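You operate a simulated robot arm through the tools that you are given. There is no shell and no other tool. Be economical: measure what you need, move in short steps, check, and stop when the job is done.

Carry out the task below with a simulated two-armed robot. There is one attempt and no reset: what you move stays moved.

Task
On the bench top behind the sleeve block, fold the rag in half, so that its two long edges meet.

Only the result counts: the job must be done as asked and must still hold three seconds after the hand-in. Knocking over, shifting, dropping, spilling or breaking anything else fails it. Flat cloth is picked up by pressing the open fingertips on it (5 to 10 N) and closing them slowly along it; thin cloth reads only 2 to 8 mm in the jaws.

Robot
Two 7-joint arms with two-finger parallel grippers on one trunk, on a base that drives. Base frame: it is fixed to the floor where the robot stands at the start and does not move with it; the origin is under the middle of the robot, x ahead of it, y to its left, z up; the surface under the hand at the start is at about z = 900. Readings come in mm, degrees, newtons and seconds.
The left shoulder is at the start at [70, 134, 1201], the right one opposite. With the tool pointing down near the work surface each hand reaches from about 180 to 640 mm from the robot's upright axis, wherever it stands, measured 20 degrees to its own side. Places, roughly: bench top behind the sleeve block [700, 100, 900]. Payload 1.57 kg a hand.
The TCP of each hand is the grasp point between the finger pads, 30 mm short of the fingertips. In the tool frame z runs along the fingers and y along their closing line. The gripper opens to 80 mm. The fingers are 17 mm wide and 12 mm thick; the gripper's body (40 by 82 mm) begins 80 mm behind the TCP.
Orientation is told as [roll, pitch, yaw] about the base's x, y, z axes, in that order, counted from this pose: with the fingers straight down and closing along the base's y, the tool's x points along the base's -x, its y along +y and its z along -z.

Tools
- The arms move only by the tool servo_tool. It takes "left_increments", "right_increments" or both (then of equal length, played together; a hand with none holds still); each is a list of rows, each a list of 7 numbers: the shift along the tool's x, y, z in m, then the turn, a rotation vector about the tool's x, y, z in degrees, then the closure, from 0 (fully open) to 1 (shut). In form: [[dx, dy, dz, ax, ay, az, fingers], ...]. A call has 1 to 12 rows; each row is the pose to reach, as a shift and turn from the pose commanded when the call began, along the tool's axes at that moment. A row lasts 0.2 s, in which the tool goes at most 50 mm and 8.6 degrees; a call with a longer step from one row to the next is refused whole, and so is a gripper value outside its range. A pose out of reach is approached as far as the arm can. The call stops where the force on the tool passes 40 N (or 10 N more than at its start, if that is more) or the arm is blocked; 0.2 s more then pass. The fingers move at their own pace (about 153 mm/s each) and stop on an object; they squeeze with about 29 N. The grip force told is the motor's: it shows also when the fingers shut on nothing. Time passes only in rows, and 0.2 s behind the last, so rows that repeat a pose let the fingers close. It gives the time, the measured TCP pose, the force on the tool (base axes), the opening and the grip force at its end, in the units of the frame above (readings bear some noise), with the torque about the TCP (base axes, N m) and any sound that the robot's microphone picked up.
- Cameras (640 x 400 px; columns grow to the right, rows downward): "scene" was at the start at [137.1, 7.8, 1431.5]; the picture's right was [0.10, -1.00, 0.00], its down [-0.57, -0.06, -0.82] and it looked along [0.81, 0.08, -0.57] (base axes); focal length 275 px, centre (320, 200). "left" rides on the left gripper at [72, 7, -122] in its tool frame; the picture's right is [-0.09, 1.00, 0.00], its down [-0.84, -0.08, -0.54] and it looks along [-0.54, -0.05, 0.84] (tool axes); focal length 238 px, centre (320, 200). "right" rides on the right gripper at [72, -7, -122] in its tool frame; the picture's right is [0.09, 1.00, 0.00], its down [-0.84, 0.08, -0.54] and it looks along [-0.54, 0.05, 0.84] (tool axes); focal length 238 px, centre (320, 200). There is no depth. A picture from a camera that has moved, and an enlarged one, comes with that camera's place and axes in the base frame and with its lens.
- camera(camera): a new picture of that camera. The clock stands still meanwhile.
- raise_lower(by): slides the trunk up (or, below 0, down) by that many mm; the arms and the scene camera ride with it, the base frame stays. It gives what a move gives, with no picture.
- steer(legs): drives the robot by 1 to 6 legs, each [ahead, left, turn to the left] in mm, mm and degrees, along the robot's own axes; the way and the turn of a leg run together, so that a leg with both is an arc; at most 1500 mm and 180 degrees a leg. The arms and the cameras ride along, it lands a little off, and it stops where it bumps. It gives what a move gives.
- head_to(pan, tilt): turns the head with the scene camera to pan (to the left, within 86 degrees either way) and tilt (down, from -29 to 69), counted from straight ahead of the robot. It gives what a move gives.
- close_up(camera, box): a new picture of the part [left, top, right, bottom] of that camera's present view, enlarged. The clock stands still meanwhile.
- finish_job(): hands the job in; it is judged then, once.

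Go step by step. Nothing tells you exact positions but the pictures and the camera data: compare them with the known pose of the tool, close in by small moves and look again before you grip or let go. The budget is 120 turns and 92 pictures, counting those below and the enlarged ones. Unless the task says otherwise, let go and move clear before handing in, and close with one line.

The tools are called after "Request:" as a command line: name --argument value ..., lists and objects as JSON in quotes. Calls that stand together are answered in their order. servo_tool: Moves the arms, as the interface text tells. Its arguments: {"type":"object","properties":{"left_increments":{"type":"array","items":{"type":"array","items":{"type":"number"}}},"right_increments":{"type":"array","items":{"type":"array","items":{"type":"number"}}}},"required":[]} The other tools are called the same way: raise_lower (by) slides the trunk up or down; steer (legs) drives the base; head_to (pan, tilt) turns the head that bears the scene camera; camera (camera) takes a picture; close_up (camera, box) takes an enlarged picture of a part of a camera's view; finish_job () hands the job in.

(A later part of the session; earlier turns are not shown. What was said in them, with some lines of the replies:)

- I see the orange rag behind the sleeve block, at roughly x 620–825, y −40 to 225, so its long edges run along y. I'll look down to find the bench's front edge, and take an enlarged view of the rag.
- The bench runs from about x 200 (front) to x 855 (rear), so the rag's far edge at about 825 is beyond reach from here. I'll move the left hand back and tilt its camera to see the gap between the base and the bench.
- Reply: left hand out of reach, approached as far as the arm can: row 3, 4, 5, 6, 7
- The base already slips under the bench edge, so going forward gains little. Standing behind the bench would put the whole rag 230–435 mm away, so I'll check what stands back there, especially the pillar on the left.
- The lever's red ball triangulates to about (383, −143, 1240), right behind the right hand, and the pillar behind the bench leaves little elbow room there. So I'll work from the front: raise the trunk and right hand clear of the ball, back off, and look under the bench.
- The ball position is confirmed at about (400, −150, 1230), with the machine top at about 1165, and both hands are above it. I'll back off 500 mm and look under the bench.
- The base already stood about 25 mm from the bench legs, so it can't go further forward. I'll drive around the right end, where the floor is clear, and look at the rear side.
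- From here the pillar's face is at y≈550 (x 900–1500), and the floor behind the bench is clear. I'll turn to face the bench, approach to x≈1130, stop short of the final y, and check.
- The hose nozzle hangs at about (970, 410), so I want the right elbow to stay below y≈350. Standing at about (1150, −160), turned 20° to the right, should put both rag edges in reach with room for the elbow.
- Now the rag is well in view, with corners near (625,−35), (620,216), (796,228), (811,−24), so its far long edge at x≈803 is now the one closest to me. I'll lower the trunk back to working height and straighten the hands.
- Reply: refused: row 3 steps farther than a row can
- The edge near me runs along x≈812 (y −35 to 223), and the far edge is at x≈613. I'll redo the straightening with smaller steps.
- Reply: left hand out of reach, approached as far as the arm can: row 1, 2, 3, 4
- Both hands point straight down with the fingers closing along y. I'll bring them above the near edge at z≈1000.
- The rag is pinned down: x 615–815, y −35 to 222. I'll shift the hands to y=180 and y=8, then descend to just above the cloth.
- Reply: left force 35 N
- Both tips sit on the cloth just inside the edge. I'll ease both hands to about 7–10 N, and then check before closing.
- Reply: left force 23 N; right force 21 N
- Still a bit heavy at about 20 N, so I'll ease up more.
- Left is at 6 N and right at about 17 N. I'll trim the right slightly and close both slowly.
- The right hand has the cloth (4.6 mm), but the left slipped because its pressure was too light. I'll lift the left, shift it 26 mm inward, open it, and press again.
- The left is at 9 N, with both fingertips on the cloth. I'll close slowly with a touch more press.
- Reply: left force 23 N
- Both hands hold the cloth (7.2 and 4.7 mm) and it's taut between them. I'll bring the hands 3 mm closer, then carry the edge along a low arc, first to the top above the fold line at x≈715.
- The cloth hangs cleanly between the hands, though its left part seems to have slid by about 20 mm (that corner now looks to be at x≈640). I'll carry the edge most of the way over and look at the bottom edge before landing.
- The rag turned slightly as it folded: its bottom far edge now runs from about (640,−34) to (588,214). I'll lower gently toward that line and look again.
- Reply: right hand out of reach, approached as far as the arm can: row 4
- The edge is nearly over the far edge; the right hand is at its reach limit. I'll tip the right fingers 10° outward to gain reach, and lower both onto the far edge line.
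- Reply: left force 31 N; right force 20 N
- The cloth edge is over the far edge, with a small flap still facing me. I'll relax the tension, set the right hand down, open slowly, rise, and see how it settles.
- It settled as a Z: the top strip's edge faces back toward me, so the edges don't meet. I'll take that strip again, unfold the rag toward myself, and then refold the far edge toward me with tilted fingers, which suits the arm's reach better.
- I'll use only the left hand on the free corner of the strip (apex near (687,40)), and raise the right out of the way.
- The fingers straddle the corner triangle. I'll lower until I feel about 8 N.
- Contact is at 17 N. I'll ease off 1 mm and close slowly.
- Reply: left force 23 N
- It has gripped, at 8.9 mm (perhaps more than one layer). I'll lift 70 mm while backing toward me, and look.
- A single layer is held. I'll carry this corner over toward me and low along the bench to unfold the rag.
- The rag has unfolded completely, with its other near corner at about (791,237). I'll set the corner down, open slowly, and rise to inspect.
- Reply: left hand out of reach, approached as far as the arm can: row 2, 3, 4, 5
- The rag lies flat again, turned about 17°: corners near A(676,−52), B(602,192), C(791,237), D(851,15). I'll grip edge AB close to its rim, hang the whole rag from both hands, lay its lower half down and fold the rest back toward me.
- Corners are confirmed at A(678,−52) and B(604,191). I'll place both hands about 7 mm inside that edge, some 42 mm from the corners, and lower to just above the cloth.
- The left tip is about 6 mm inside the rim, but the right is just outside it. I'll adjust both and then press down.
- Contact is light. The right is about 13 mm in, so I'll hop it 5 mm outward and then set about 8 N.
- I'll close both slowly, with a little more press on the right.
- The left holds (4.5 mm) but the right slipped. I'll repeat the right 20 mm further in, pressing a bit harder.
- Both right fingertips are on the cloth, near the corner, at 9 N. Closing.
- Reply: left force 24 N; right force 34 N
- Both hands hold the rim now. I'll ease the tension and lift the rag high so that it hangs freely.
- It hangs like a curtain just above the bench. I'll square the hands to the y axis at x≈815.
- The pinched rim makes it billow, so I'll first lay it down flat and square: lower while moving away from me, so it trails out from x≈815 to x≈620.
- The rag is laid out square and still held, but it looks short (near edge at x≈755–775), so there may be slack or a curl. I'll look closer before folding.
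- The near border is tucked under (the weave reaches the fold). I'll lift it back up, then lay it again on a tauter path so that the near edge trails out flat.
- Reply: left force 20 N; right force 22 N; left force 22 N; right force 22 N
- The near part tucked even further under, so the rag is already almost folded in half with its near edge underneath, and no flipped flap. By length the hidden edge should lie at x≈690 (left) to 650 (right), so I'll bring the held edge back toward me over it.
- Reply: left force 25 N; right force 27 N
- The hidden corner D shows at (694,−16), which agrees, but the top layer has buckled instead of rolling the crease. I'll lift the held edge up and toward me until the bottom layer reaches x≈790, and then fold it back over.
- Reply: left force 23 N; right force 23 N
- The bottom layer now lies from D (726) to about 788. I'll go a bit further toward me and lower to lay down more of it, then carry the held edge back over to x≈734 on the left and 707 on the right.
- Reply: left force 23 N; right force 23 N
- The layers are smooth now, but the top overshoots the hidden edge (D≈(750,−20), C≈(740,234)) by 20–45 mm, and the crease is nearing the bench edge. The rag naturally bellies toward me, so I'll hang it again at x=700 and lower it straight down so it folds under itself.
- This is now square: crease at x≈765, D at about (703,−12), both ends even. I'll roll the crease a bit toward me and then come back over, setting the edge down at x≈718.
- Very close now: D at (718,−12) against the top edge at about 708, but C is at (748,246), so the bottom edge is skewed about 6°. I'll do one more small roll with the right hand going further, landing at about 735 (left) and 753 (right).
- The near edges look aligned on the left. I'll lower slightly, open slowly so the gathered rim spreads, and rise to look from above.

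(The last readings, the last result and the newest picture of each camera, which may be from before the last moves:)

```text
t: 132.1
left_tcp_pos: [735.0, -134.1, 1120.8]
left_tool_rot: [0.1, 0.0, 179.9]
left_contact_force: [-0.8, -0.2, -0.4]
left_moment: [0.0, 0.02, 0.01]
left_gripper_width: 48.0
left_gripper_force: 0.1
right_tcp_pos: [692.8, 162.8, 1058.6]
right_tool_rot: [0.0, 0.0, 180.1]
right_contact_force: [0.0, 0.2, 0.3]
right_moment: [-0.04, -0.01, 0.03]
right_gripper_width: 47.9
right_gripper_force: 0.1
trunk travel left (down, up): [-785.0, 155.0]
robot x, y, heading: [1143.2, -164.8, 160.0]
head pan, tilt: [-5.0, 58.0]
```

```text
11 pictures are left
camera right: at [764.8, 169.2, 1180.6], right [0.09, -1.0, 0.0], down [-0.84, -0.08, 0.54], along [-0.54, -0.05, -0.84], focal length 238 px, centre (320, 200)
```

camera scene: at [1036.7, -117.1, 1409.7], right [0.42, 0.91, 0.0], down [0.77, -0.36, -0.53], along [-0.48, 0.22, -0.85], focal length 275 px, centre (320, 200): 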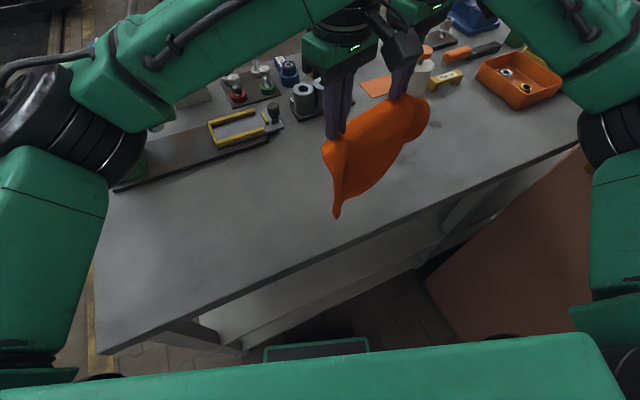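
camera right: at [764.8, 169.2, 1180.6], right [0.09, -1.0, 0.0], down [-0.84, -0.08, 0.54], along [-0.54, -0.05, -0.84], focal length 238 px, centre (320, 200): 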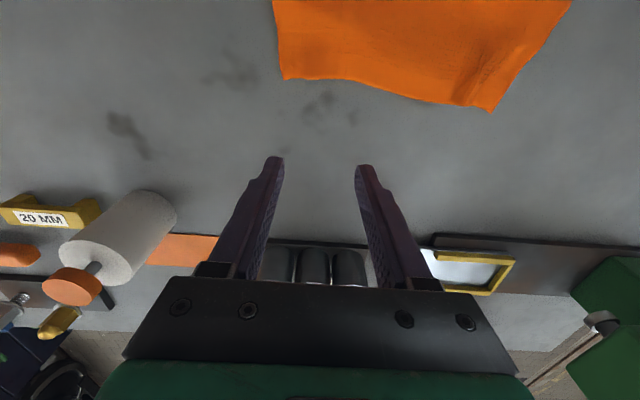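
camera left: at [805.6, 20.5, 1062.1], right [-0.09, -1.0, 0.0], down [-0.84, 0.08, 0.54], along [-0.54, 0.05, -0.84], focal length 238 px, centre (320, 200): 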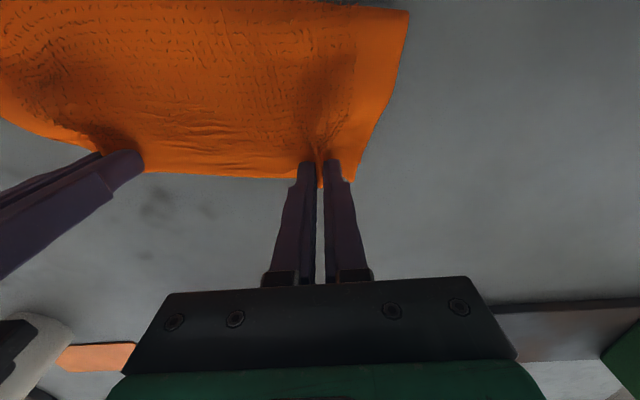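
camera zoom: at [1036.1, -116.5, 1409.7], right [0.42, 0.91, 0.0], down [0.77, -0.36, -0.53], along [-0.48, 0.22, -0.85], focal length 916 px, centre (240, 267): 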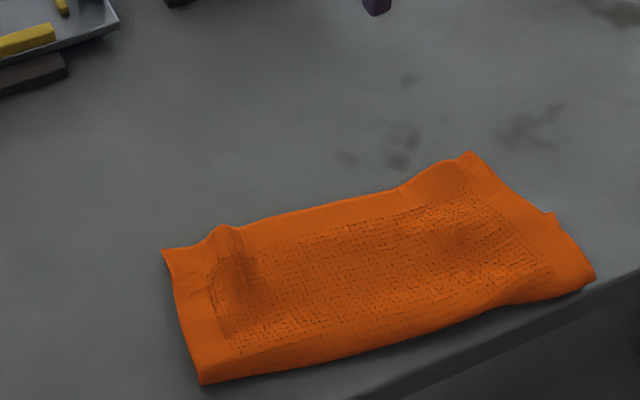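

Folded, and the left ends A/D match, but corner C peeks out at about (799,229) while B is at (733,203), so the right side is off. I'll regrip the top edge at its two raised bumps (top layer only), rehang it square, and roll the right hand less next time.

Request:
servo_tool --left_increments '[[0, -0.03, 0.02, 0, 0, 0, 0.45], [0, -0.06, 0.045, 0, 0, 0, 0.45], [-0.002, -0.09, 0.075, 0, 0, 0, 0.45], [-0.003, -0.115, 0.105, 0, 0, 0, 0.45], [-0.004, -0.135, 0.135, 0, 0, 0, 0.45], [-0.005, -0.15, 0.16, 0, 0, 0, 0.45], [-0.005, -0.152, 0.176, 0, 0, 0, 0.45], [-0.005, -0.152, 0.18, 0, 0, 0, 0.45], [-0.005, -0.152, 0.18, 0, 0, 0, 0.45]]' --right_increments '[[0.015, 0, 0.015, 0, 0, 0, 0.45], [0.03, -0.001, 0.03, 0, 0, 0, 0.45], [0.04, -0.002, 0.05, 0, 0, 0, 0.45], [0.05, -0.003, 0.07, 0, 0, 0, 0.45], [0.05, -0.003, 0.09, 0, 0, 0, 0.45], [0.05, -0.003, 0.105, 0, 0, 0, 0.45], [0.05, -0.003, 0.1136, 0, 0, 0, 0.45], [0.05, -0.003, 0.117, 0, 0, 0, 0.45], [0.05, -0.003, 0.117, 0, 0, 0, 0.45]]'

Request:
camera --camera "left"

Request:
camera --camera "right"

```text
t: 134.1
left_tcp_pos: [728.0, 18.3, 941.9]
left_tool_rot: [0.0, 0.0, 180.0]
left_contact_force: [-1.2, -0.1, 0.6]
left_moment: [0.03, 0.01, -0.02]
left_gripper_width: 43.7
left_gripper_force: 0.1
right_tcp_pos: [744.2, 164.0, 942.1]
right_tool_rot: [0.0, -0.1, 180.0]
right_contact_force: [0.3, -0.3, -0.5]
right_moment: [-0.01, 0.02, -0.02]
right_gripper_width: 44.3
right_gripper_force: 0.1
trunk travel left (down, up): [-785.0, 155.0]
robot x, y, heading: [1146.2, -161.2, 160.0]
head pan, tilt: [-5.0, 58.0]
```

```text
10 pictures are left
camera left: at [799.8, 13.0, 1061.9], right [-0.09, -1.0, 0.0], down [-0.84, 0.08, 0.54], along [-0.54, 0.05, -0.84], focal length 238 px, centre (320, 200)
```

left: 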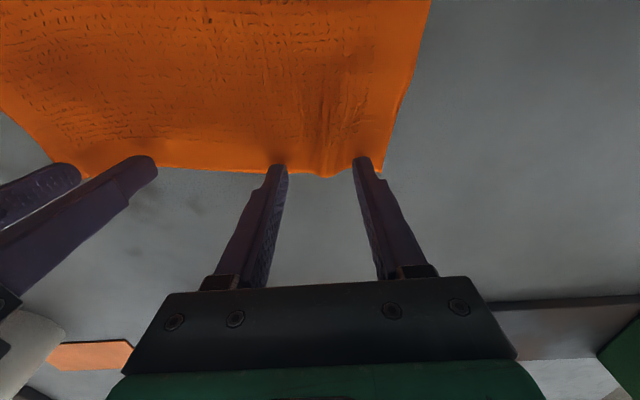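

```text
9 pictures are left
camera right: at [814.8, 171.3, 1063.3], right [0.09, -1.0, 0.0], down [-0.84, -0.08, 0.54], along [-0.54, -0.05, -0.84], focal length 238 px, centre (320, 200)
```

right: 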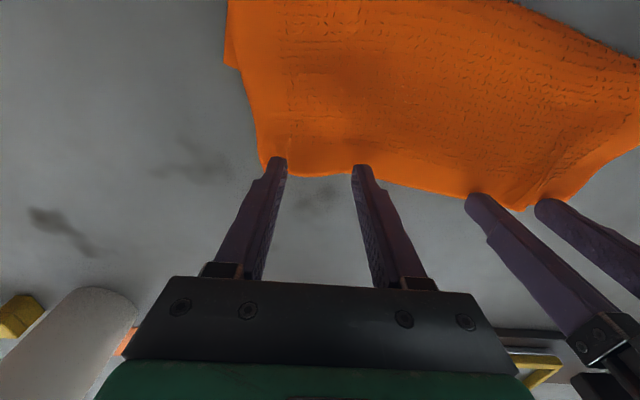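

Both hands straddle their bumps at the rim. I'll press gently.

Request:
servo_tool --left_increments '[[0, 0, 0.003, 0, 0, 0, 0.45], [0, 0, 0.005, 0, 0, 0, 0.45], [0, 0, 0.005, 0, 0, 0, 0.45], [0, 0, 0.005, 0, 0, 0, 0.45]]' --right_increments '[[0, 0, 0.004, 0, 0, 0, 0.45], [0, 0, 0.0075, 0, 0, 0, 0.45], [0, 0, 0.0075, 0, 0, 0, 0.45], [0, 0, 0.0075, 0, 0, 0, 0.45]]'

```text
t: 135.1
left_tcp_pos: [729.5, 18.2, 934.7]
left_tool_rot: [0.0, 0.1, 180.0]
left_contact_force: [-0.2, 0.8, 1.3]
left_moment: [0.0, 0.02, 0.0]
left_gripper_width: 43.7
left_gripper_force: 0.0
right_tcp_pos: [743.1, 163.1, 935.0]
right_tool_rot: [0.0, 0.0, 180.0]
right_contact_force: [-0.6, -0.1, 2.1]
right_moment: [0.03, -0.01, -0.03]
right_gripper_width: 44.1
right_gripper_force: 0.1
trunk travel left (down, up): [-785.0, 155.0]
robot x, y, heading: [1141.7, -160.7, 159.8]
head pan, tilt: [-5.0, 58.0]
```

Request:
servo_tool --left_increments '[[0, 0, 0.0012, 0, 0, 0, 0.45], [0, 0, 0.0012, 0, 0, 0, 0.45], [0, 0, 0.0012, 0, 0, 0, 0.45]]' --right_increments '[[0, 0, 0.0014, 0, 0, 0, 0.45], [0, 0, 0.0014, 0, 0, 0, 0.45], [0, 0, 0.0014, 0, 0, 0, 0.45]]'

```text
t: 135.9
left_tcp_pos: [729.6, 19.0, 934.3]
left_tool_rot: [0.0, -0.1, 180.0]
left_contact_force: [-0.5, 0.9, 3.6]
left_moment: [-0.12, -0.01, -0.02]
left_gripper_width: 43.6
left_gripper_force: 0.0
right_tcp_pos: [745.1, 163.8, 934.0]
right_tool_rot: [0.0, -0.1, 180.0]
right_contact_force: [-1.4, 0.6, 6.1]
right_moment: [0.06, 0.0, -0.01]
right_gripper_width: 44.1
right_gripper_force: 0.1
trunk travel left (down, up): [-785.0, 155.0]
robot x, y, heading: [1144.0, -160.5, 160.3]
head pan, tilt: [-5.0, 58.0]
```

The forces are light (4 and 6 N). I'll press in a little more while closing slowly.

Request:
servo_tool --left_increments '[[0, 0, 0.0008, 0, 0, 0, 0.46], [0, 0, 0.001, 0, 0, 0, 0.5], [0, 0, 0.001, 0, 0, 0, 0.55], [0, 0, 0.001, 0, 0, 0, 0.6], [0, 0, 0.001, 0, 0, 0, 0.65], [0, 0, 0.001, 0, 0, 0, 0.7], [0, 0, 0.001, 0, 0, 0, 0.75], [0, 0, 0.001, 0, 0, 0, 0.8], [0, 0, 0.001, 0, 0, 0, 0.85], [0, 0, 0.001, 0, 0, 0, 0.92], [0, 0, 0.001, 0, 0, 0, 1], [0, 0, 0.001, 0, 0, 0, 1]]' --right_increments '[[0, 0, 0.0008, 0, 0, 0, 0.46], [0, 0, 0.001, 0, 0, 0, 0.5], [0, 0, 0.001, 0, 0, 0, 0.55], [0, 0, 0.001, 0, 0, 0, 0.6], [0, 0, 0.001, 0, 0, 0, 0.65], [0, 0, 0.001, 0, 0, 0, 0.7], [0, 0, 0.001, 0, 0, 0, 0.75], [0, 0, 0.001, 0, 0, 0, 0.8], [0, 0, 0.001, 0, 0, 0, 0.85], [0, 0, 0.001, 0, 0, 0, 0.92], [0, 0, 0.001, 0, 0, 0, 1], [0, 0, 0.001, 0, 0, 0, 1]]'

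```text
t: 138.5
left_tcp_pos: [730.3, 18.1, 935.4]
left_tool_rot: [-0.4, -0.1, 179.8]
left_contact_force: [0.6, 22.5, 3.8]
left_moment: [0.67, -0.08, 0.18]
left_gripper_width: 5.1
left_gripper_force: 25.1
right_tcp_pos: [744.9, 161.4, 932.6]
right_tool_rot: [0.0, -0.2, -179.8]
right_contact_force: [-0.8, -23.6, 12.6]
right_moment: [-0.7, 0.01, -0.01]
right_gripper_width: 5.6
right_gripper_force: 25.5
trunk travel left (down, up): [-785.0, 155.0]
robot x, y, heading: [1149.3, -164.7, 160.5]
head pan, tilt: [-5.0, 58.0]
```

Both gripped (about 5 mm). I'll lift to full hang at x≈695, then come straight down to h≈84 as before, and look.

Request:
servo_tool --left_increments '[[0, -0.003, -0.026, 0, 0, 0, 1], [0, -0.003, -0.052, 0, 0, 0, 1], [-0.005, -0.003, -0.08, 0, 0, 0, 1], [-0.012, -0.003, -0.108, 0, 0, 0, 1], [-0.02, -0.003, -0.136, 0, 0, 0, 1], [-0.028, -0.003, -0.164, 0, 0, 0, 1], [-0.035, -0.003, -0.19, 0, 0, 0, 1], [-0.035, -0.003, -0.218, 0, 0, 0, 1], [-0.035, -0.003, -0.218, 0, 0, 0, 1], [-0.035, -0.003, -0.218, 0, 0, 0, 1], [-0.035, -0.003, -0.218, 0, 0, 0, 1], [-0.035, -0.003, -0.218, 0, 0, 0, 1]]' --right_increments '[[0, 0.003, -0.026, 0, 0, 0, 1], [-0.002, 0.003, -0.052, 0, 0, 0, 1], [-0.01, 0.003, -0.08, 0, 0, 0, 1], [-0.02, 0.003, -0.108, 0, 0, 0, 1], [-0.03, 0.003, -0.136, 0, 0, 0, 1], [-0.04, 0.003, -0.164, 0, 0, 0, 1], [-0.05, 0.003, -0.19, 0, 0, 0, 1], [-0.05, 0.003, -0.218, 0, 0, 0, 1], [-0.05, 0.003, -0.218, 0, 0, 0, 1], [-0.05, 0.003, -0.218, 0, 0, 0, 1], [-0.05, 0.003, -0.218, 0, 0, 0, 1], [-0.05, 0.003, -0.218, 0, 0, 0, 1]]'

Request:
servo_tool --left_increments '[[0, 0, 0.013, 0, 0, 0, 1], [0, 0, 0.026, 0, 0, 0, 1], [0, 0, 0.039, 0, 0, 0, 1], [0, 0, 0.052, 0, 0, 0, 1], [0, 0, 0.065, 0, 0, 0, 1], [0, 0, 0.078, 0, 0, 0, 1], [0, 0, 0.091, 0, 0, 0, 1], [0, 0, 0.104, 0, 0, 0, 1], [0, 0, 0.117, 0, 0, 0, 1], [0, 0, 0.13, 0, 0, 0, 1], [0, 0, 0.138, 0, 0, 0, 1], [0, 0, 0.138, 0, 0, 0, 1]]' --right_increments '[[0, 0, 0.013, 0, 0, 0, 1], [0, 0, 0.026, 0, 0, 0, 1], [0, 0, 0.039, 0, 0, 0, 1], [0, 0, 0.052, 0, 0, 0, 1], [0, 0, 0.065, 0, 0, 0, 1], [0, 0, 0.078, 0, 0, 0, 1], [0, 0, 0.091, 0, 0, 0, 1], [0, 0, 0.104, 0, 0, 0, 1], [0, 0, 0.117, 0, 0, 0, 1], [0, 0, 0.13, 0, 0, 0, 1], [0, 0, 0.138, 0, 0, 0, 1], [0, 0, 0.138, 0, 0, 0, 1]]'

Request:
close_up --camera "scene" --box '[240, 100, 448, 230]'

```text
t: 141.1
left_tcp_pos: [694.2, 20.8, 1152.3]
left_tool_rot: [-0.1, -0.1, 179.9]
left_contact_force: [-0.4, 19.3, -0.1]
left_moment: [0.61, 0.05, 0.17]
left_gripper_width: 4.7
left_gripper_force: 25.0
right_tcp_pos: [692.0, 162.1, 1150.3]
right_tool_rot: [0.1, 0.0, -180.0]
right_contact_force: [1.3, -17.8, -0.2]
right_moment: [-0.58, -0.08, -0.04]
right_gripper_width: 4.5
right_gripper_force: 25.3
trunk travel left (down, up): [-785.0, 155.0]
robot x, y, heading: [1146.7, -162.0, 160.0]
head pan, tilt: [-5.0, 58.0]
```

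```text
t: 143.7
left_tcp_pos: [693.7, 21.4, 1014.2]
left_tool_rot: [-0.1, 0.1, 180.0]
left_contact_force: [-0.8, 15.0, 0.5]
left_moment: [0.45, 0.06, 0.17]
left_gripper_width: 4.4
left_gripper_force: 24.9
right_tcp_pos: [693.5, 161.5, 1010.3]
right_tool_rot: [0.0, 0.1, -179.9]
right_contact_force: [1.2, -14.6, 0.1]
right_moment: [-0.45, -0.02, -0.03]
right_gripper_width: 4.0
right_gripper_force: 25.2
trunk travel left (down, up): [-785.0, 155.0]
robot x, y, heading: [1148.6, -160.6, 160.0]
head pan, tilt: [-5.0, 58.0]
```

```text
3.08 times, centred on (344, 165) of scene
camera zoom: at [1035.2, -117.3, 1409.6], right [0.42, 0.91, 0.0], down [0.77, -0.36, -0.53], along [-0.48, 0.22, -0.85], focal length 846 px, centre (246, 308)
```

zoom: 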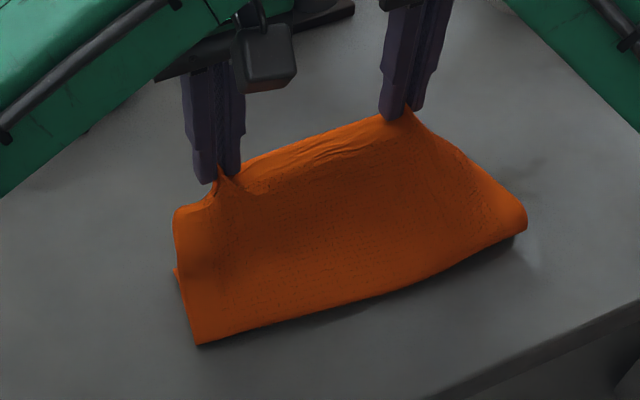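

Single layers are held and it is nearly square again: D ≈(696,−18), crease 761 on the left and 776 on the right. I'll roll again with the right hand going less far, and land at about 718 and 729.

Request:
servo_tool --left_increments '[[0.03, 0, 0, 0, 0, 0, 1], [0.06, 0, -0.003, 0, 0, 0, 1], [0.085, 0, -0.003, 0, 0, 0, 1], [0.097, 0, 0, 0, 0, 0, 1], [0.097, 0, 0.004, 0, 0, 0, 1], [0.09, 0, -0.006, 0, 0, 0, 1], [0.068, 0, -0.004, 0, 0, 0, 1], [0.047, 0, 0.009, 0, 0, 0, 1], [0.031, 0, 0.029, 0, 0, 0, 1], [0.024, 0, 0.052, 0, 0, 0, 1], [0.024, 0, 0.07, 0, 0, 0, 1], [0.024, 0, 0.073, 0, 0, 0, 1]]' --right_increments '[[0.025, 0, 0, 0, 0, 0, 1], [0.05, 0, -0.003, 0, 0, 0, 1], [0.068, 0, -0.003, 0, 0, 0, 1], [0.077, 0, 0, 0, 0, 0, 1], [0.077, 0, 0.004, 0, 0, 0, 1], [0.077, 0, -0.006, 0, 0, 0, 1], [0.066, 0, -0.004, 0, 0, 0, 1], [0.052, 0, 0.009, 0, 0, 0, 1], [0.042, 0, 0.029, 0, 0, 0, 1], [0.037, 0, 0.05, 0, 0, 0, 1], [0.036, 0, 0.066, 0, 0, 0, 1], [0.036, 0, 0.069, 0, 0, 0, 1]]'

Request:
close_up --camera "scene" --box '[240, 110, 448, 240]'

```text
t: 146.3
left_tcp_pos: [718.2, 22.0, 940.9]
left_tool_rot: [0.0, -0.1, 180.0]
left_contact_force: [0.4, 14.2, 1.0]
left_moment: [0.48, 0.0, 0.12]
left_gripper_width: 4.4
left_gripper_force: 25.2
right_tcp_pos: [729.6, 161.0, 942.3]
right_tool_rot: [0.0, -0.1, 179.9]
right_contact_force: [0.0, -13.4, 2.0]
right_moment: [-0.45, 0.03, -0.01]
right_gripper_width: 4.0
right_gripper_force: 25.0
trunk travel left (down, up): [-785.0, 155.0]
robot x, y, heading: [1146.6, -162.0, 160.1]
head pan, tilt: [-5.0, 58.0]
```

```text
3.08 times, centred on (344, 175) of scene
camera zoom: at [1035.6, -117.6, 1409.7], right [0.42, 0.91, 0.0], down [0.77, -0.36, -0.53], along [-0.48, 0.22, -0.85], focal length 846 px, centre (246, 277)
```

zoom: 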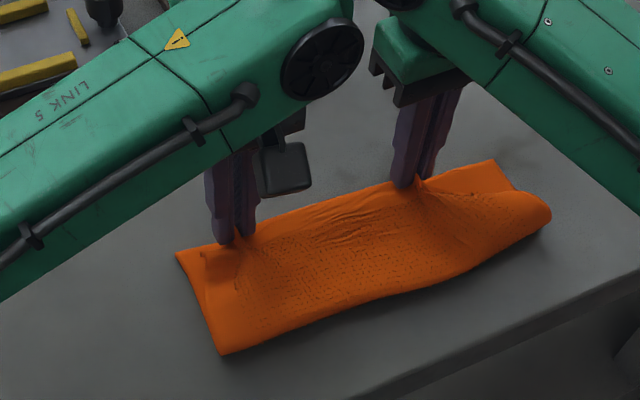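

Excellent: D ≈(712,−22) and C ≈(733,237), so the bottom edge lies within about 6 mm of the held edge at both hands. I'll nudge 5 mm toward me, set down and open slowly.

Request:
servo_tool --left_increments '[[0.003, 0, -0.003, 0, 0, 0, 1], [0.005, 0, 0.001, 0, 0, 0, 1], [0.005, 0, 0.004, 0, 0, 0, 0.95], [0.005, 0, 0.004, 0, 0, 0, 0.85], [0.005, 0, 0.004, 0, 0, 0, 0.75], [0.005, 0, 0.004, 0, 0, 0, 0.65], [0.005, 0, 0.004, 0, 0, 0, 0.55], [0.005, 0, 0.004, 0, 0, 0, 0.45], [0.005, 0, 0.004, 0, 0, 0, 0.38], [0.005, 0, -0.02, 0, 0, 0, 0.38], [0.005, 0, -0.06, 0, 0, 0, 0.38], [0.005, 0, -0.1, 0, 0, 0, 0.38]]' --right_increments '[[0.003, 0, -0.003, 0, 0, 0, 1], [0.005, 0, 0.001, 0, 0, 0, 1], [0.005, 0, 0.005, 0, 0, 0, 0.95], [0.005, 0, 0.005, 0, 0, 0, 0.85], [0.005, 0, 0.005, 0, 0, 0, 0.75], [0.005, 0, 0.005, 0, 0, 0, 0.65], [0.005, 0, 0.005, 0, 0, 0, 0.55], [0.005, 0, 0.005, 0, 0, 0, 0.45], [0.005, 0, 0.005, 0, 0, 0, 0.38], [0.005, 0, -0.02, 0, 0, 0, 0.38], [0.005, 0, -0.06, 0, 0, 0, 0.38], [0.005, 0, -0.1, 0, 0, 0, 0.38]]'

Request:
servo_tool --left_increments '[[0, 0.04, -0.02, 0, 0, 0, 0.4], [0, 0.08, -0.04, 0, 0, 0, 0.4], [0, 0.12, -0.06, 0, 0, 0, 0.4], [0, 0.15, -0.07, 0, 0, 0, 0.4]]' --right_increments '[[-0.02, 0, -0.01, 0, 0, 0, 0.4], [-0.04, 0, -0.02, 0, 0, 0, 0.4], [-0.06, 0, -0.03, 0, 0, 0, 0.4], [-0.07, 0, -0.04, 0, 0, 0, 0.4]]'

Request:
close_up --camera "scene" --box '[248, 120, 440, 240]'

```text
t: 148.9
left_tcp_pos: [723.8, 22.1, 1043.0]
left_tool_rot: [0.0, 0.0, 180.0]
left_contact_force: [-0.4, -0.9, -0.1]
left_moment: [0.02, 0.0, -0.04]
left_gripper_width: 49.6
left_gripper_force: 0.1
right_tcp_pos: [735.7, 162.5, 1042.3]
right_tool_rot: [0.0, 0.0, -180.0]
right_contact_force: [0.3, -0.6, 0.2]
right_moment: [0.02, 0.05, 0.0]
right_gripper_width: 49.8
right_gripper_force: 0.1
trunk travel left (down, up): [-785.0, 155.0]
robot x, y, heading: [1148.6, -162.3, 160.0]
head pan, tilt: [-5.0, 58.0]
```

```text
t: 149.9
left_tcp_pos: [723.7, -131.3, 1110.5]
left_tool_rot: [-0.1, 0.1, 180.0]
left_contact_force: [-0.1, 0.6, 0.1]
left_moment: [0.03, -0.02, 0.0]
left_gripper_width: 48.2
left_gripper_force: 0.0
right_tcp_pos: [664.9, 159.5, 1081.9]
right_tool_rot: [-0.1, 0.1, 179.9]
right_contact_force: [-0.3, 0.2, -0.6]
right_moment: [-0.01, 0.01, 0.0]
right_gripper_width: 47.9
right_gripper_force: 0.1
trunk travel left (down, up): [-785.0, 155.0]
robot x, y, heading: [1145.1, -166.1, 159.9]
head pan, tilt: [-5.0, 58.0]
```

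```text
3.33 times, centred on (344, 180) of scene
camera zoom: at [1035.2, -119.9, 1409.7], right [0.42, 0.91, 0.0], down [0.77, -0.36, -0.53], along [-0.48, 0.23, -0.85], focal length 916 px, centre (240, 267)
```

zoom: 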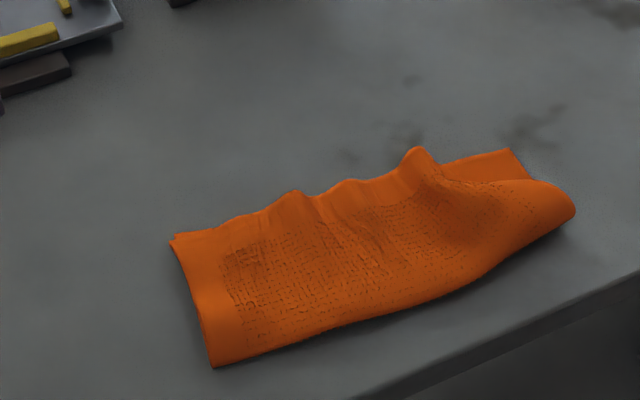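

The left end is nearly perfect, but corner B on the right is curled in: B is at about (774,214) while C is at (741,232). I'll pinch just that top wing with the right hand, aligned to its edge, and lay it out onto C.

Request:
servo_tool --right_increments '[[0.016, -0.004, 0.01, 0, 0, 7, 0.6], [0.032, -0.009, 0.025, 0, 0, 14, 0.6], [0.048, -0.014, 0.045, 0, 0, 21, 0.6], [0.064, -0.018, 0.065, 0, 0, 28, 0.6], [0.08, -0.023, 0.085, 0, 0, 35, 0.6], [0.094, -0.0275, 0.105, 0, 0, 37.5, 0.6], [0.098, -0.0275, 0.125, 0, 0, 37.5, 0.6], [0.098, -0.0275, 0.133, 0, 0, 37.5, 0.6], [0.098, -0.0275, 0.133, 0, 0, 37.5, 0.6]]'

Request:
camera --camera "right"

```text
t: 151.9
left_tcp_pos: [723.7, -128.8, 1111.0]
left_tool_rot: [0.0, 0.0, 180.0]
left_contact_force: [-1.3, 1.0, -0.1]
left_moment: [0.01, 0.02, -0.03]
left_gripper_width: 48.2
left_gripper_force: 0.1
right_tcp_pos: [761.1, 188.8, 949.2]
right_tool_rot: [0.0, 0.0, 142.5]
right_contact_force: [0.2, 0.3, 0.4]
right_moment: [0.0, -0.01, -0.01]
right_gripper_width: 32.1
right_gripper_force: 0.0
trunk travel left (down, up): [-785.0, 155.0]
robot x, y, heading: [1144.2, -163.6, 160.0]
head pan, tilt: [-5.0, 58.0]
```

```text
5 pictures are left
camera right: at [822.4, 151.1, 1071.5], right [-0.53, -0.85, 0.0], down [-0.71, 0.45, 0.54], along [-0.46, 0.29, -0.84], focal length 238 px, centre (320, 200)
```

right: 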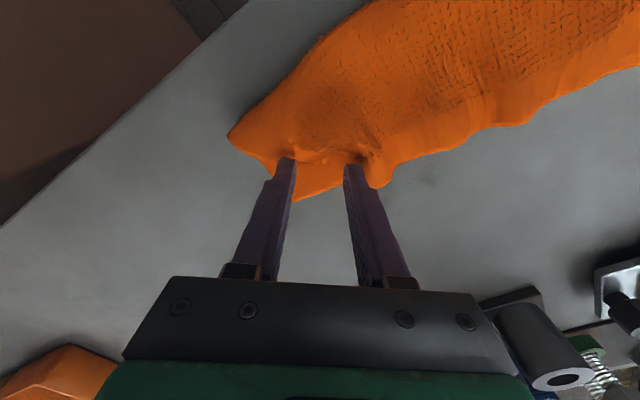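

The top layer's edge here runs through about (765,187), so I'll go 13 mm further into the cloth and then press lightly.

Request:
servo_tool --right_increments '[[0.007, 0, 0, 0, 0, 0, 0.6], [0.013, 0, 0.003, 0, 0, 0, 0.6], [0.013, 0, 0.007, 0, 0, 0, 0.6], [0.013, 0, 0.01, 0, 0, 0, 0.6], [0.013, 0, 0.01, 0, 0, 0, 0.6]]'

Request:
servo_tool --right_increments '[[0, 0, 0.002, 0, 0, 0, 0.6], [0, 0, 0.003, 0, 0, 0, 0.6], [0, 0, 0.003, 0, 0, 0, 0.6]]'

```text
t: 153.1
left_tcp_pos: [722.5, -130.0, 1111.1]
left_tool_rot: [0.0, 0.1, 180.0]
left_contact_force: [-0.8, -0.3, -0.5]
left_moment: [-0.02, 0.03, 0.03]
left_gripper_width: 48.2
left_gripper_force: 0.1
right_tcp_pos: [772.2, 181.9, 938.9]
right_tool_rot: [0.0, 0.0, 142.6]
right_contact_force: [-0.6, -0.3, 1.4]
right_moment: [-0.04, -0.02, -0.04]
right_gripper_width: 32.0
right_gripper_force: 0.5
trunk travel left (down, up): [-785.0, 155.0]
robot x, y, heading: [1145.2, -165.6, 160.2]
head pan, tilt: [-5.0, 58.0]
```

```text
t: 153.9
left_tcp_pos: [723.8, -130.3, 1112.0]
left_tool_rot: [-0.1, 0.0, 180.0]
left_contact_force: [-0.3, -0.5, -0.5]
left_moment: [-0.01, 0.01, 0.02]
left_gripper_width: 47.8
left_gripper_force: 0.0
right_tcp_pos: [772.6, 181.1, 937.0]
right_tool_rot: [0.1, -0.1, 142.5]
right_contact_force: [-1.1, 0.9, 5.7]
right_moment: [-0.05, 0.07, 0.0]
right_gripper_width: 32.1
right_gripper_force: 0.0
trunk travel left (down, up): [-785.0, 155.0]
robot x, y, heading: [1143.5, -164.3, 159.8]
head pan, tilt: [-5.0, 58.0]
```

Contact is 5.7 N. Closing slowly.

Request:
servo_tool --right_increments '[[0, 0, 0.0004, 0, 0, 0, 0.62], [0, 0, 0.0006, 0, 0, 0, 0.66], [0, 0, 0.0006, 0, 0, 0, 0.7], [0, 0, 0.0006, 0, 0, 0, 0.74], [0, 0, 0.0006, 0, 0, 0, 0.78], [0, 0, 0.0006, 0, 0, 0, 0.82], [0, 0, 0.0006, 0, 0, 0, 0.86], [0, 0, 0.0006, 0, 0, 0, 0.91], [0, 0, 0.0006, 0, 0, 0, 1], [0, 0, 0.0006, 0, 0, 0, 1]]'

```text
t: 156.1
left_tcp_pos: [723.2, -129.1, 1111.8]
left_tool_rot: [0.0, 0.0, 180.0]
left_contact_force: [-0.1, 0.4, 0.6]
left_moment: [0.0, -0.01, -0.03]
left_gripper_width: 47.8
left_gripper_force: 0.0
right_tcp_pos: [772.5, 180.9, 936.4]
right_tool_rot: [0.0, 0.0, 142.5]
right_contact_force: [-0.9, -0.3, 6.0]
right_moment: [-0.05, 0.0, 0.01]
right_gripper_width: 0.1
right_gripper_force: 21.2
trunk travel left (down, up): [-785.0, 155.0]
robot x, y, heading: [1144.7, -162.3, 160.2]
head pan, tilt: [-5.0, 58.0]
```

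It slipped. I'll retry a bit wider and firmer (about 10 N).

Request:
servo_tool --right_increments '[[0, 0, -0.012, 0, 0, 0, 0.9], [0, 0, -0.012, 0, 0, 0, 0.5], [0, 0, -0.012, 0, 0, 0, 0.5], [0, 0, -0.004, 0, 0, 0, 0.5], [0, 0, 0.0008, 0, 0, 0, 0.5], [0, 0, 0.0008, 0, 0, 0, 0.5], [0, 0, 0.0008, 0, 0, 0, 0.5]]'

```text
t: 157.7
left_tcp_pos: [722.1, -130.1, 1111.2]
left_tool_rot: [0.1, 0.0, 180.0]
left_contact_force: [0.2, 0.3, 0.5]
left_moment: [0.02, 0.0, 0.02]
left_gripper_width: 47.7
left_gripper_force: 0.0
right_tcp_pos: [773.2, 181.1, 935.9]
right_tool_rot: [0.1, -0.2, 142.5]
right_contact_force: [-0.9, 1.1, 11.1]
right_moment: [-0.02, 0.05, -0.04]
right_gripper_width: 39.9
right_gripper_force: 0.1
trunk travel left (down, up): [-785.0, 155.0]
robot x, y, heading: [1148.0, -161.5, 160.3]
head pan, tilt: [-5.0, 58.0]
```

Request:
servo_tool --right_increments '[[0, 0, 0, 0, 0, 0, 0.52], [0, 0, 0.0003, 0, 0, 0, 0.57], [0, 0, 0.0003, 0, 0, 0, 0.62], [0, 0, 0.0003, 0, 0, 0, 0.67], [0, 0, 0.0003, 0, 0, 0, 0.72], [0, 0, 0.0003, 0, 0, 0, 0.77], [0, 0, 0.0003, 0, 0, 0, 0.82], [0, 0, 0.0003, 0, 0, 0, 0.87], [0, 0, 0.0003, 0, 0, 0, 0.93], [0, 0, 0.0003, 0, 0, 0, 1], [0, 0, 0.0003, 0, 0, 0, 1]]'

```text
t: 160.1
left_tcp_pos: [723.4, -131.2, 1111.3]
left_tool_rot: [-0.1, -0.1, 180.0]
left_contact_force: [-0.5, -0.2, 0.0]
left_moment: [-0.01, -0.02, 0.02]
left_gripper_width: 48.2
left_gripper_force: 0.1
right_tcp_pos: [773.5, 179.8, 935.2]
right_tool_rot: [0.0, -0.1, 142.4]
right_contact_force: [-0.1, -0.4, 11.4]
right_moment: [-0.03, -0.01, -0.01]
right_gripper_width: 0.0
right_gripper_force: 21.4
trunk travel left (down, up): [-785.0, 155.0]
robot x, y, heading: [1145.5, -162.2, 159.9]
head pan, tilt: [-5.0, 58.0]
```

Missed again. I'll raise the hand and look at how the corner lies now.

Request:
servo_tool --right_increments '[[0, 0, -0.02, 0, 0, 0, 1], [-0.02, 0, -0.05, 0, 0, 0, 0.6], [-0.05, 0, -0.08, 0, 0, 0, 0.6], [-0.08, 0, -0.1, 0, 0, 0, 0.6]]'

Request:
close_up --camera "scene" --box '[290, 120, 450, 220]'

```text
t: 161.1
left_tcp_pos: [722.2, -130.1, 1110.8]
left_tool_rot: [0.0, 0.0, 180.0]
left_contact_force: [0.2, 0.0, 0.8]
left_moment: [-0.03, -0.02, 0.04]
left_gripper_width: 48.0
left_gripper_force: 0.0
right_tcp_pos: [709.7, 229.6, 1034.4]
right_tool_rot: [-0.1, 0.1, 142.5]
right_contact_force: [-0.5, -0.2, -0.3]
right_moment: [0.03, -0.03, 0.02]
right_gripper_width: 32.1
right_gripper_force: 0.2
trunk travel left (down, up): [-785.0, 155.0]
robot x, y, heading: [1141.1, -163.5, 160.0]
head pan, tilt: [-5.0, 58.0]
```

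```text
4.00 times, centred on (370, 170) of scene
camera zoom: at [1034.0, -117.5, 1409.5], right [0.42, 0.91, 0.0], down [0.77, -0.36, -0.53], along [-0.48, 0.22, -0.85], focal length 1100 px, centre (120, 320)
```

zoom: 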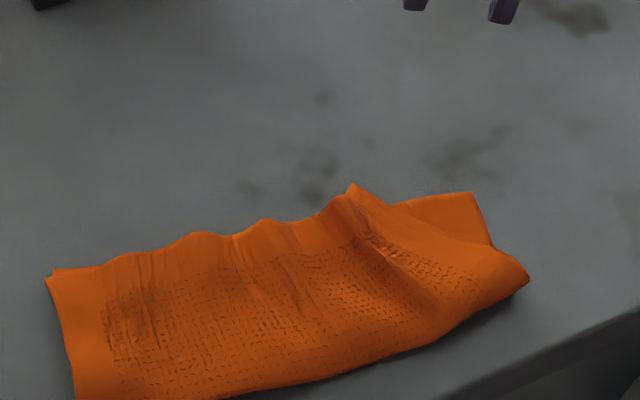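

Now it is clear: B is at about (724,174) and C at about (753,238), since the top edge is still gathered in ripples. I'll pin the left end with the left fingertips, grip near B with the right, and pull the top edge out along to C.

Request:
servo_tool --left_increments '[[0, -0.02, 0.02, 0, 0, 0, 0.8], [0, -0.04, 0.04, 0, 0, 0, 1], [0, -0.06, 0.06, 0, 0, 0, 1], [0, -0.08, 0.085, 0, 0, 0, 1], [0, -0.1, 0.11, 0, 0, 0, 1], [0, -0.12, 0.135, 0, 0, 0, 1], [0, -0.13, 0.155, 0, 0, 0, 1], [0, -0.136, 0.165, 0, 0, 0, 1], [0, -0.136, 0.165, 0, 0, 0, 1]]' --right_increments '[[0.0085, 0.0067, 0.01, 0, 0, -4, 0.45], [0.017, 0.0133, 0.02, 0, 0, -8, 0.45], [0.0255, 0.02, 0.03, 0, 0, -12, 0.45], [0.034, 0.0267, 0.042, 0, 0, -16, 0.45], [0.0425, 0.0333, 0.055, 0, 0, -20, 0.45], [0.051, 0.04, 0.068, 0, 0, -24, 0.45], [0.0595, 0.0467, 0.08, 0, 0, -28, 0.45], [0.068, 0.0533, 0.089, 0, 0, -31.5, 0.45], [0.068, 0.0533, 0.089, 0, 0, -31.5, 0.45]]'

Request:
camera --camera "right"

```text
t: 163.1
left_tcp_pos: [723.4, 7.1, 947.0]
left_tool_rot: [0.0, 0.0, 180.0]
left_contact_force: [0.5, 0.3, 0.2]
left_moment: [0.02, 0.02, -0.02]
left_gripper_width: 0.3
left_gripper_force: 21.4
right_tcp_pos: [731.4, 145.7, 946.2]
right_tool_rot: [0.0, 0.0, 174.1]
right_contact_force: [0.2, 0.4, -0.4]
right_moment: [0.0, 0.0, -0.02]
right_gripper_width: 44.1
right_gripper_force: 0.1
trunk travel left (down, up): [-785.0, 155.0]
robot x, y, heading: [1143.6, -162.0, 159.9]
head pan, tilt: [-5.0, 58.0]
```

```text
3 pictures are left
camera right: at [802.7, 145.3, 1068.0], right [-0.01, -1.0, 0.0], down [-0.84, 0.01, 0.54], along [-0.54, 0.01, -0.84], focal length 238 px, centre (320, 200)
```

right: 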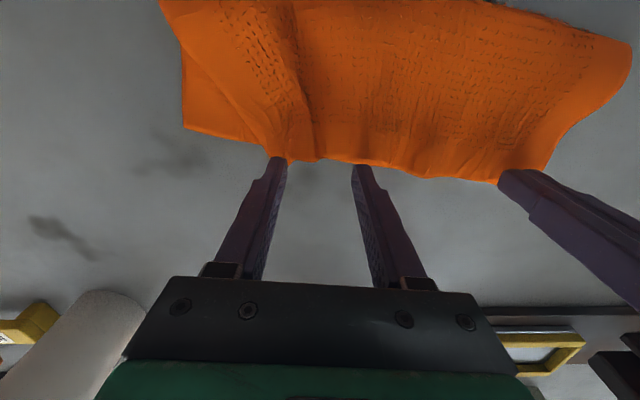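

B is at (730,177) and C at (756,242); the rim near the hand is at x≈734. I'll move the right hand 10 mm in over the ridge and bring both hands down to contact.

Request:
servo_tool --left_increments '[[0, 0, 0.004, 0, 0, 0, 1], [0, 0, 0.008, 0, 0, 0, 1], [0, 0, 0.01, 0, 0, 0, 1], [0, 0, 0.011, 0, 0, 0, 1], [0, 0, 0.011, 0, 0, 0, 1]]' --right_increments '[[0.006, 0, 0, 0, 0, 0, 0.45], [0.01, 0, 0.003, 0, 0, 0, 0.45], [0.01, 0, 0.007, 0, 0, 0, 0.45], [0.01, 0, 0.01, 0, 0, 0, 0.45], [0.01, 0, 0.01, 0, 0, 0, 0.45]]'

```text
t: 164.3
left_tcp_pos: [722.4, 7.8, 934.8]
left_tool_rot: [0.0, -0.1, 180.0]
left_contact_force: [-0.9, 1.1, 8.4]
left_moment: [0.04, -0.01, -0.01]
left_gripper_width: 0.0
left_gripper_force: 20.9
right_tcp_pos: [742.0, 146.7, 937.1]
right_tool_rot: [-0.1, -0.1, 174.0]
right_contact_force: [-0.5, 0.3, 2.9]
right_moment: [-0.05, -0.01, -0.01]
right_gripper_width: 43.8
right_gripper_force: 0.1
trunk travel left (down, up): [-785.0, 155.0]
robot x, y, heading: [1146.1, -162.2, 160.0]
head pan, tilt: [-5.0, 58.0]
```

The left pins at 8 N and the right touches at 3 N. Now I'll close the right slowly with a bit more press.

Request:
servo_tool --right_increments '[[0, 0, 0.001, 0, 0, 0, 0.45], [0, 0, 0.0015, 0, 0, 0, 0.48], [0, 0, 0.0015, 0, 0, 0, 0.53], [0, 0, 0.0015, 0, 0, 0, 0.58], [0, 0, 0.0015, 0, 0, 0, 0.63], [0, 0, 0.0015, 0, 0, 0, 0.68], [0, 0, 0.0015, 0, 0, 0, 0.73], [0, 0, 0.0015, 0, 0, 0, 0.78], [0, 0, 0.0015, 0, 0, 0, 0.84], [0, 0, 0.0015, 0, 0, 0, 0.91], [0, 0, 0.0015, 0, 0, 0, 1], [0, 0, 0.0015, 0, 0, 0, 1]]'

```text
t: 166.9
left_tcp_pos: [725.4, 7.0, 935.0]
left_tool_rot: [0.0, -0.2, 180.0]
left_contact_force: [-1.4, 1.3, 9.9]
left_moment: [0.02, -0.03, 0.02]
left_gripper_width: 0.4
left_gripper_force: 20.7
right_tcp_pos: [742.6, 145.6, 935.9]
right_tool_rot: [0.0, 0.0, 174.0]
right_contact_force: [-1.1, 0.1, 7.6]
right_moment: [-0.03, -0.07, 0.02]
right_gripper_width: 3.6
right_gripper_force: 24.0
trunk travel left (down, up): [-785.0, 155.0]
robot x, y, heading: [1145.7, -165.3, 159.9]
head pan, tilt: [-5.0, 58.0]
```

Gripped a single layer (3.6 mm). I'll lift 10 mm and pull gently toward C, watching the tension.

Request:
servo_tool --right_increments '[[0, 0, -0.006, 0, 0, 0, 1], [0.001, -0.004, -0.01, 0, 0, 0, 1], [0.001, -0.01, -0.01, 0, 0, 0, 1], [0.002, -0.016, -0.01, 0, 0, 0, 1], [0.003, -0.022, -0.01, 0, 0, 0, 1], [0.004, -0.028, -0.01, 0, 0, 0, 1], [0.005, -0.034, -0.01, 0, 0, 0, 1], [0.005, -0.034, -0.01, 0, 0, 0, 1]]'

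```text
t: 168.7
left_tcp_pos: [725.7, 8.2, 935.3]
left_tool_rot: [-0.1, 0.0, 179.9]
left_contact_force: [2.1, 8.6, 11.7]
left_moment: [0.27, -0.14, 0.0]
left_gripper_width: 0.0
left_gripper_force: 21.0
right_tcp_pos: [750.2, 177.0, 945.9]
right_tool_rot: [-0.2, -0.2, 173.9]
right_contact_force: [-1.0, -10.4, -0.6]
right_moment: [-0.36, 0.09, -0.11]
right_gripper_width: 3.4
right_gripper_force: 24.4
trunk travel left (down, up): [-785.0, 155.0]
robot x, y, heading: [1144.8, -160.2, 160.0]
head pan, tilt: [-5.0, 58.0]
```

It's taut now at 10 N. I'll lower it and open while sliding outward, so the gathered rim spreads toward C, then lift off straight up.

Request:
servo_tool --left_increments '[[0, 0, 0, 0, 0, 0, 1], [0, 0, 0, 0, 0, 0, 1], [0, 0, 0, 0, 0, 0, 1], [0, 0, 0, 0, 0, 0, 1], [0, 0, 0, 0, 0, 0, 1], [0, 0, 0, 0, 0, 0, 1], [0, 0, 0, 0, 0, 0, 1], [0, 0, 0, 0, 0, 0, 1], [0, 0, 0, 0, 0, 0, 1], [0, 0, -0.02, 0, 0, 0, 1], [0, 0, -0.05, 0, 0, 0, 1], [0, 0.02, -0.09, 0, 0, 0, 1]]' --right_increments '[[0, 0, 0.006, 0, 0, 0, 1], [0, 0, 0.0108, 0, 0, 0, 1], [0, -0.001, 0.0108, 0, 0, 0, 0.95], [0.0005, -0.004, 0.0108, 0, 0, 0, 0.88], [0.001, -0.008, 0.0108, 0, 0, 0, 0.8], [0.0015, -0.012, 0.0108, 0, 0, 0, 0.72], [0.002, -0.016, 0.0108, 0, 0, 0, 0.64], [0.002, -0.018, 0.0108, 0, 0, 0, 0.56], [0.002, -0.02, 0.0108, 0, 0, 0, 0.5], [0.002, -0.02, -0.015, 0, 0, 0, 0.5], [0.002, -0.02, -0.05, 0, 0, 0, 0.5], [-0.02, -0.02, -0.09, 0, 0, 0, 0.5]]'

Request:
servo_tool --left_increments '[[0, 0.04, -0.02, 0, 0, 0, 0.8], [0, 0.08, -0.03, 0, 0, 0, 0.6], [0, 0.12, -0.04, 0, 0, 0, 0.4]]' --right_increments '[[-0.03, 0, -0.02, 0, 0, 0, 0.5], [-0.06, 0, -0.03, 0, 0, 0, 0.5], [-0.08, 0, -0.03, 0, 0, 0, 0.5]]'

Request:
close_up --camera "scene" --box '[264, 120, 440, 230]'

```text
t: 171.3
left_tcp_pos: [722.4, -14.7, 1023.0]
left_tool_rot: [0.0, 0.0, -180.0]
left_contact_force: [-0.3, -1.0, -0.6]
left_moment: [0.03, 0.01, 0.0]
left_gripper_width: 0.0
left_gripper_force: 21.3
right_tcp_pos: [730.8, 197.8, 1035.1]
right_tool_rot: [0.0, 0.1, 174.0]
right_contact_force: [-0.6, 0.4, 0.5]
right_moment: [0.03, -0.03, 0.0]
right_gripper_width: 39.7
right_gripper_force: 0.1
trunk travel left (down, up): [-785.0, 155.0]
robot x, y, heading: [1146.7, -168.5, 160.0]
head pan, tilt: [-5.0, 58.0]
```

```text
t: 172.1
left_tcp_pos: [723.8, -135.2, 1064.6]
left_tool_rot: [-0.2, 0.0, 179.9]
left_contact_force: [-0.6, 0.1, 0.0]
left_moment: [0.0, 0.0, 0.01]
left_gripper_width: 48.0
left_gripper_force: 0.0
right_tcp_pos: [651.9, 207.0, 1066.3]
right_tool_rot: [-0.1, 0.0, 173.9]
right_contact_force: [-0.6, -0.6, 0.0]
right_moment: [-0.02, -0.02, -0.03]
right_gripper_width: 39.9
right_gripper_force: 0.1
trunk travel left (down, up): [-785.0, 155.0]
robot x, y, heading: [1146.7, -164.8, 159.9]
head pan, tilt: [-5.0, 58.0]
```

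```text
3.64 times, centred on (352, 175) of scene
camera zoom: at [1035.2, -119.1, 1409.7], right [0.42, 0.91, 0.0], down [0.77, -0.36, -0.53], along [-0.48, 0.23, -0.85], focal length 1000 px, centre (204, 291)
```

zoom: 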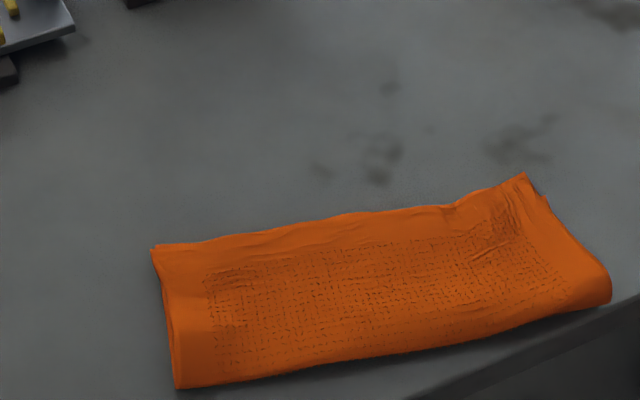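

Very good: the edges now run together, with A and D coincident. I'll check the right corner closely.

Request:
close_up --camera "scene" --box '[368, 155, 440, 200]'

```text
8.89 times, centred on (404, 178) of scene
camera zoom: at [1035.2, -119.1, 1409.7], right [0.42, 0.91, 0.0], down [0.77, -0.36, -0.53], along [-0.48, 0.23, -0.85], focal length 2443 px, centre (-427, 400)
```

zoom: 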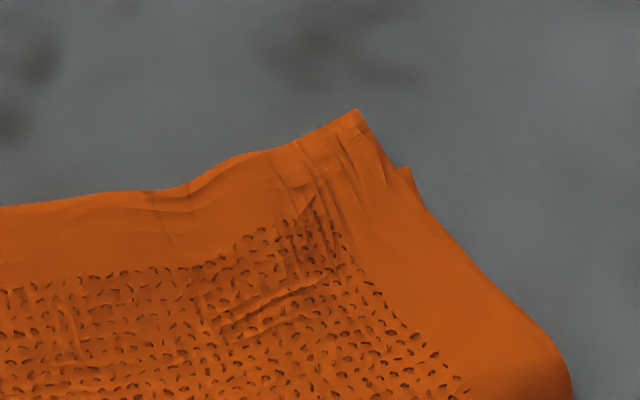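

The corners sit within about 15–20 mm at the right end and coincide at the left. The rag is flat, both hands are open and well clear, and nothing else has been touched, so I'm handing in.

Request:
finish_job

```text
The job is handed in.
```

I folded the rag in half on the bench top behind the sleeve block, with its two long edges together: they coincide at one end and are about 15–20 mm apart at the other.
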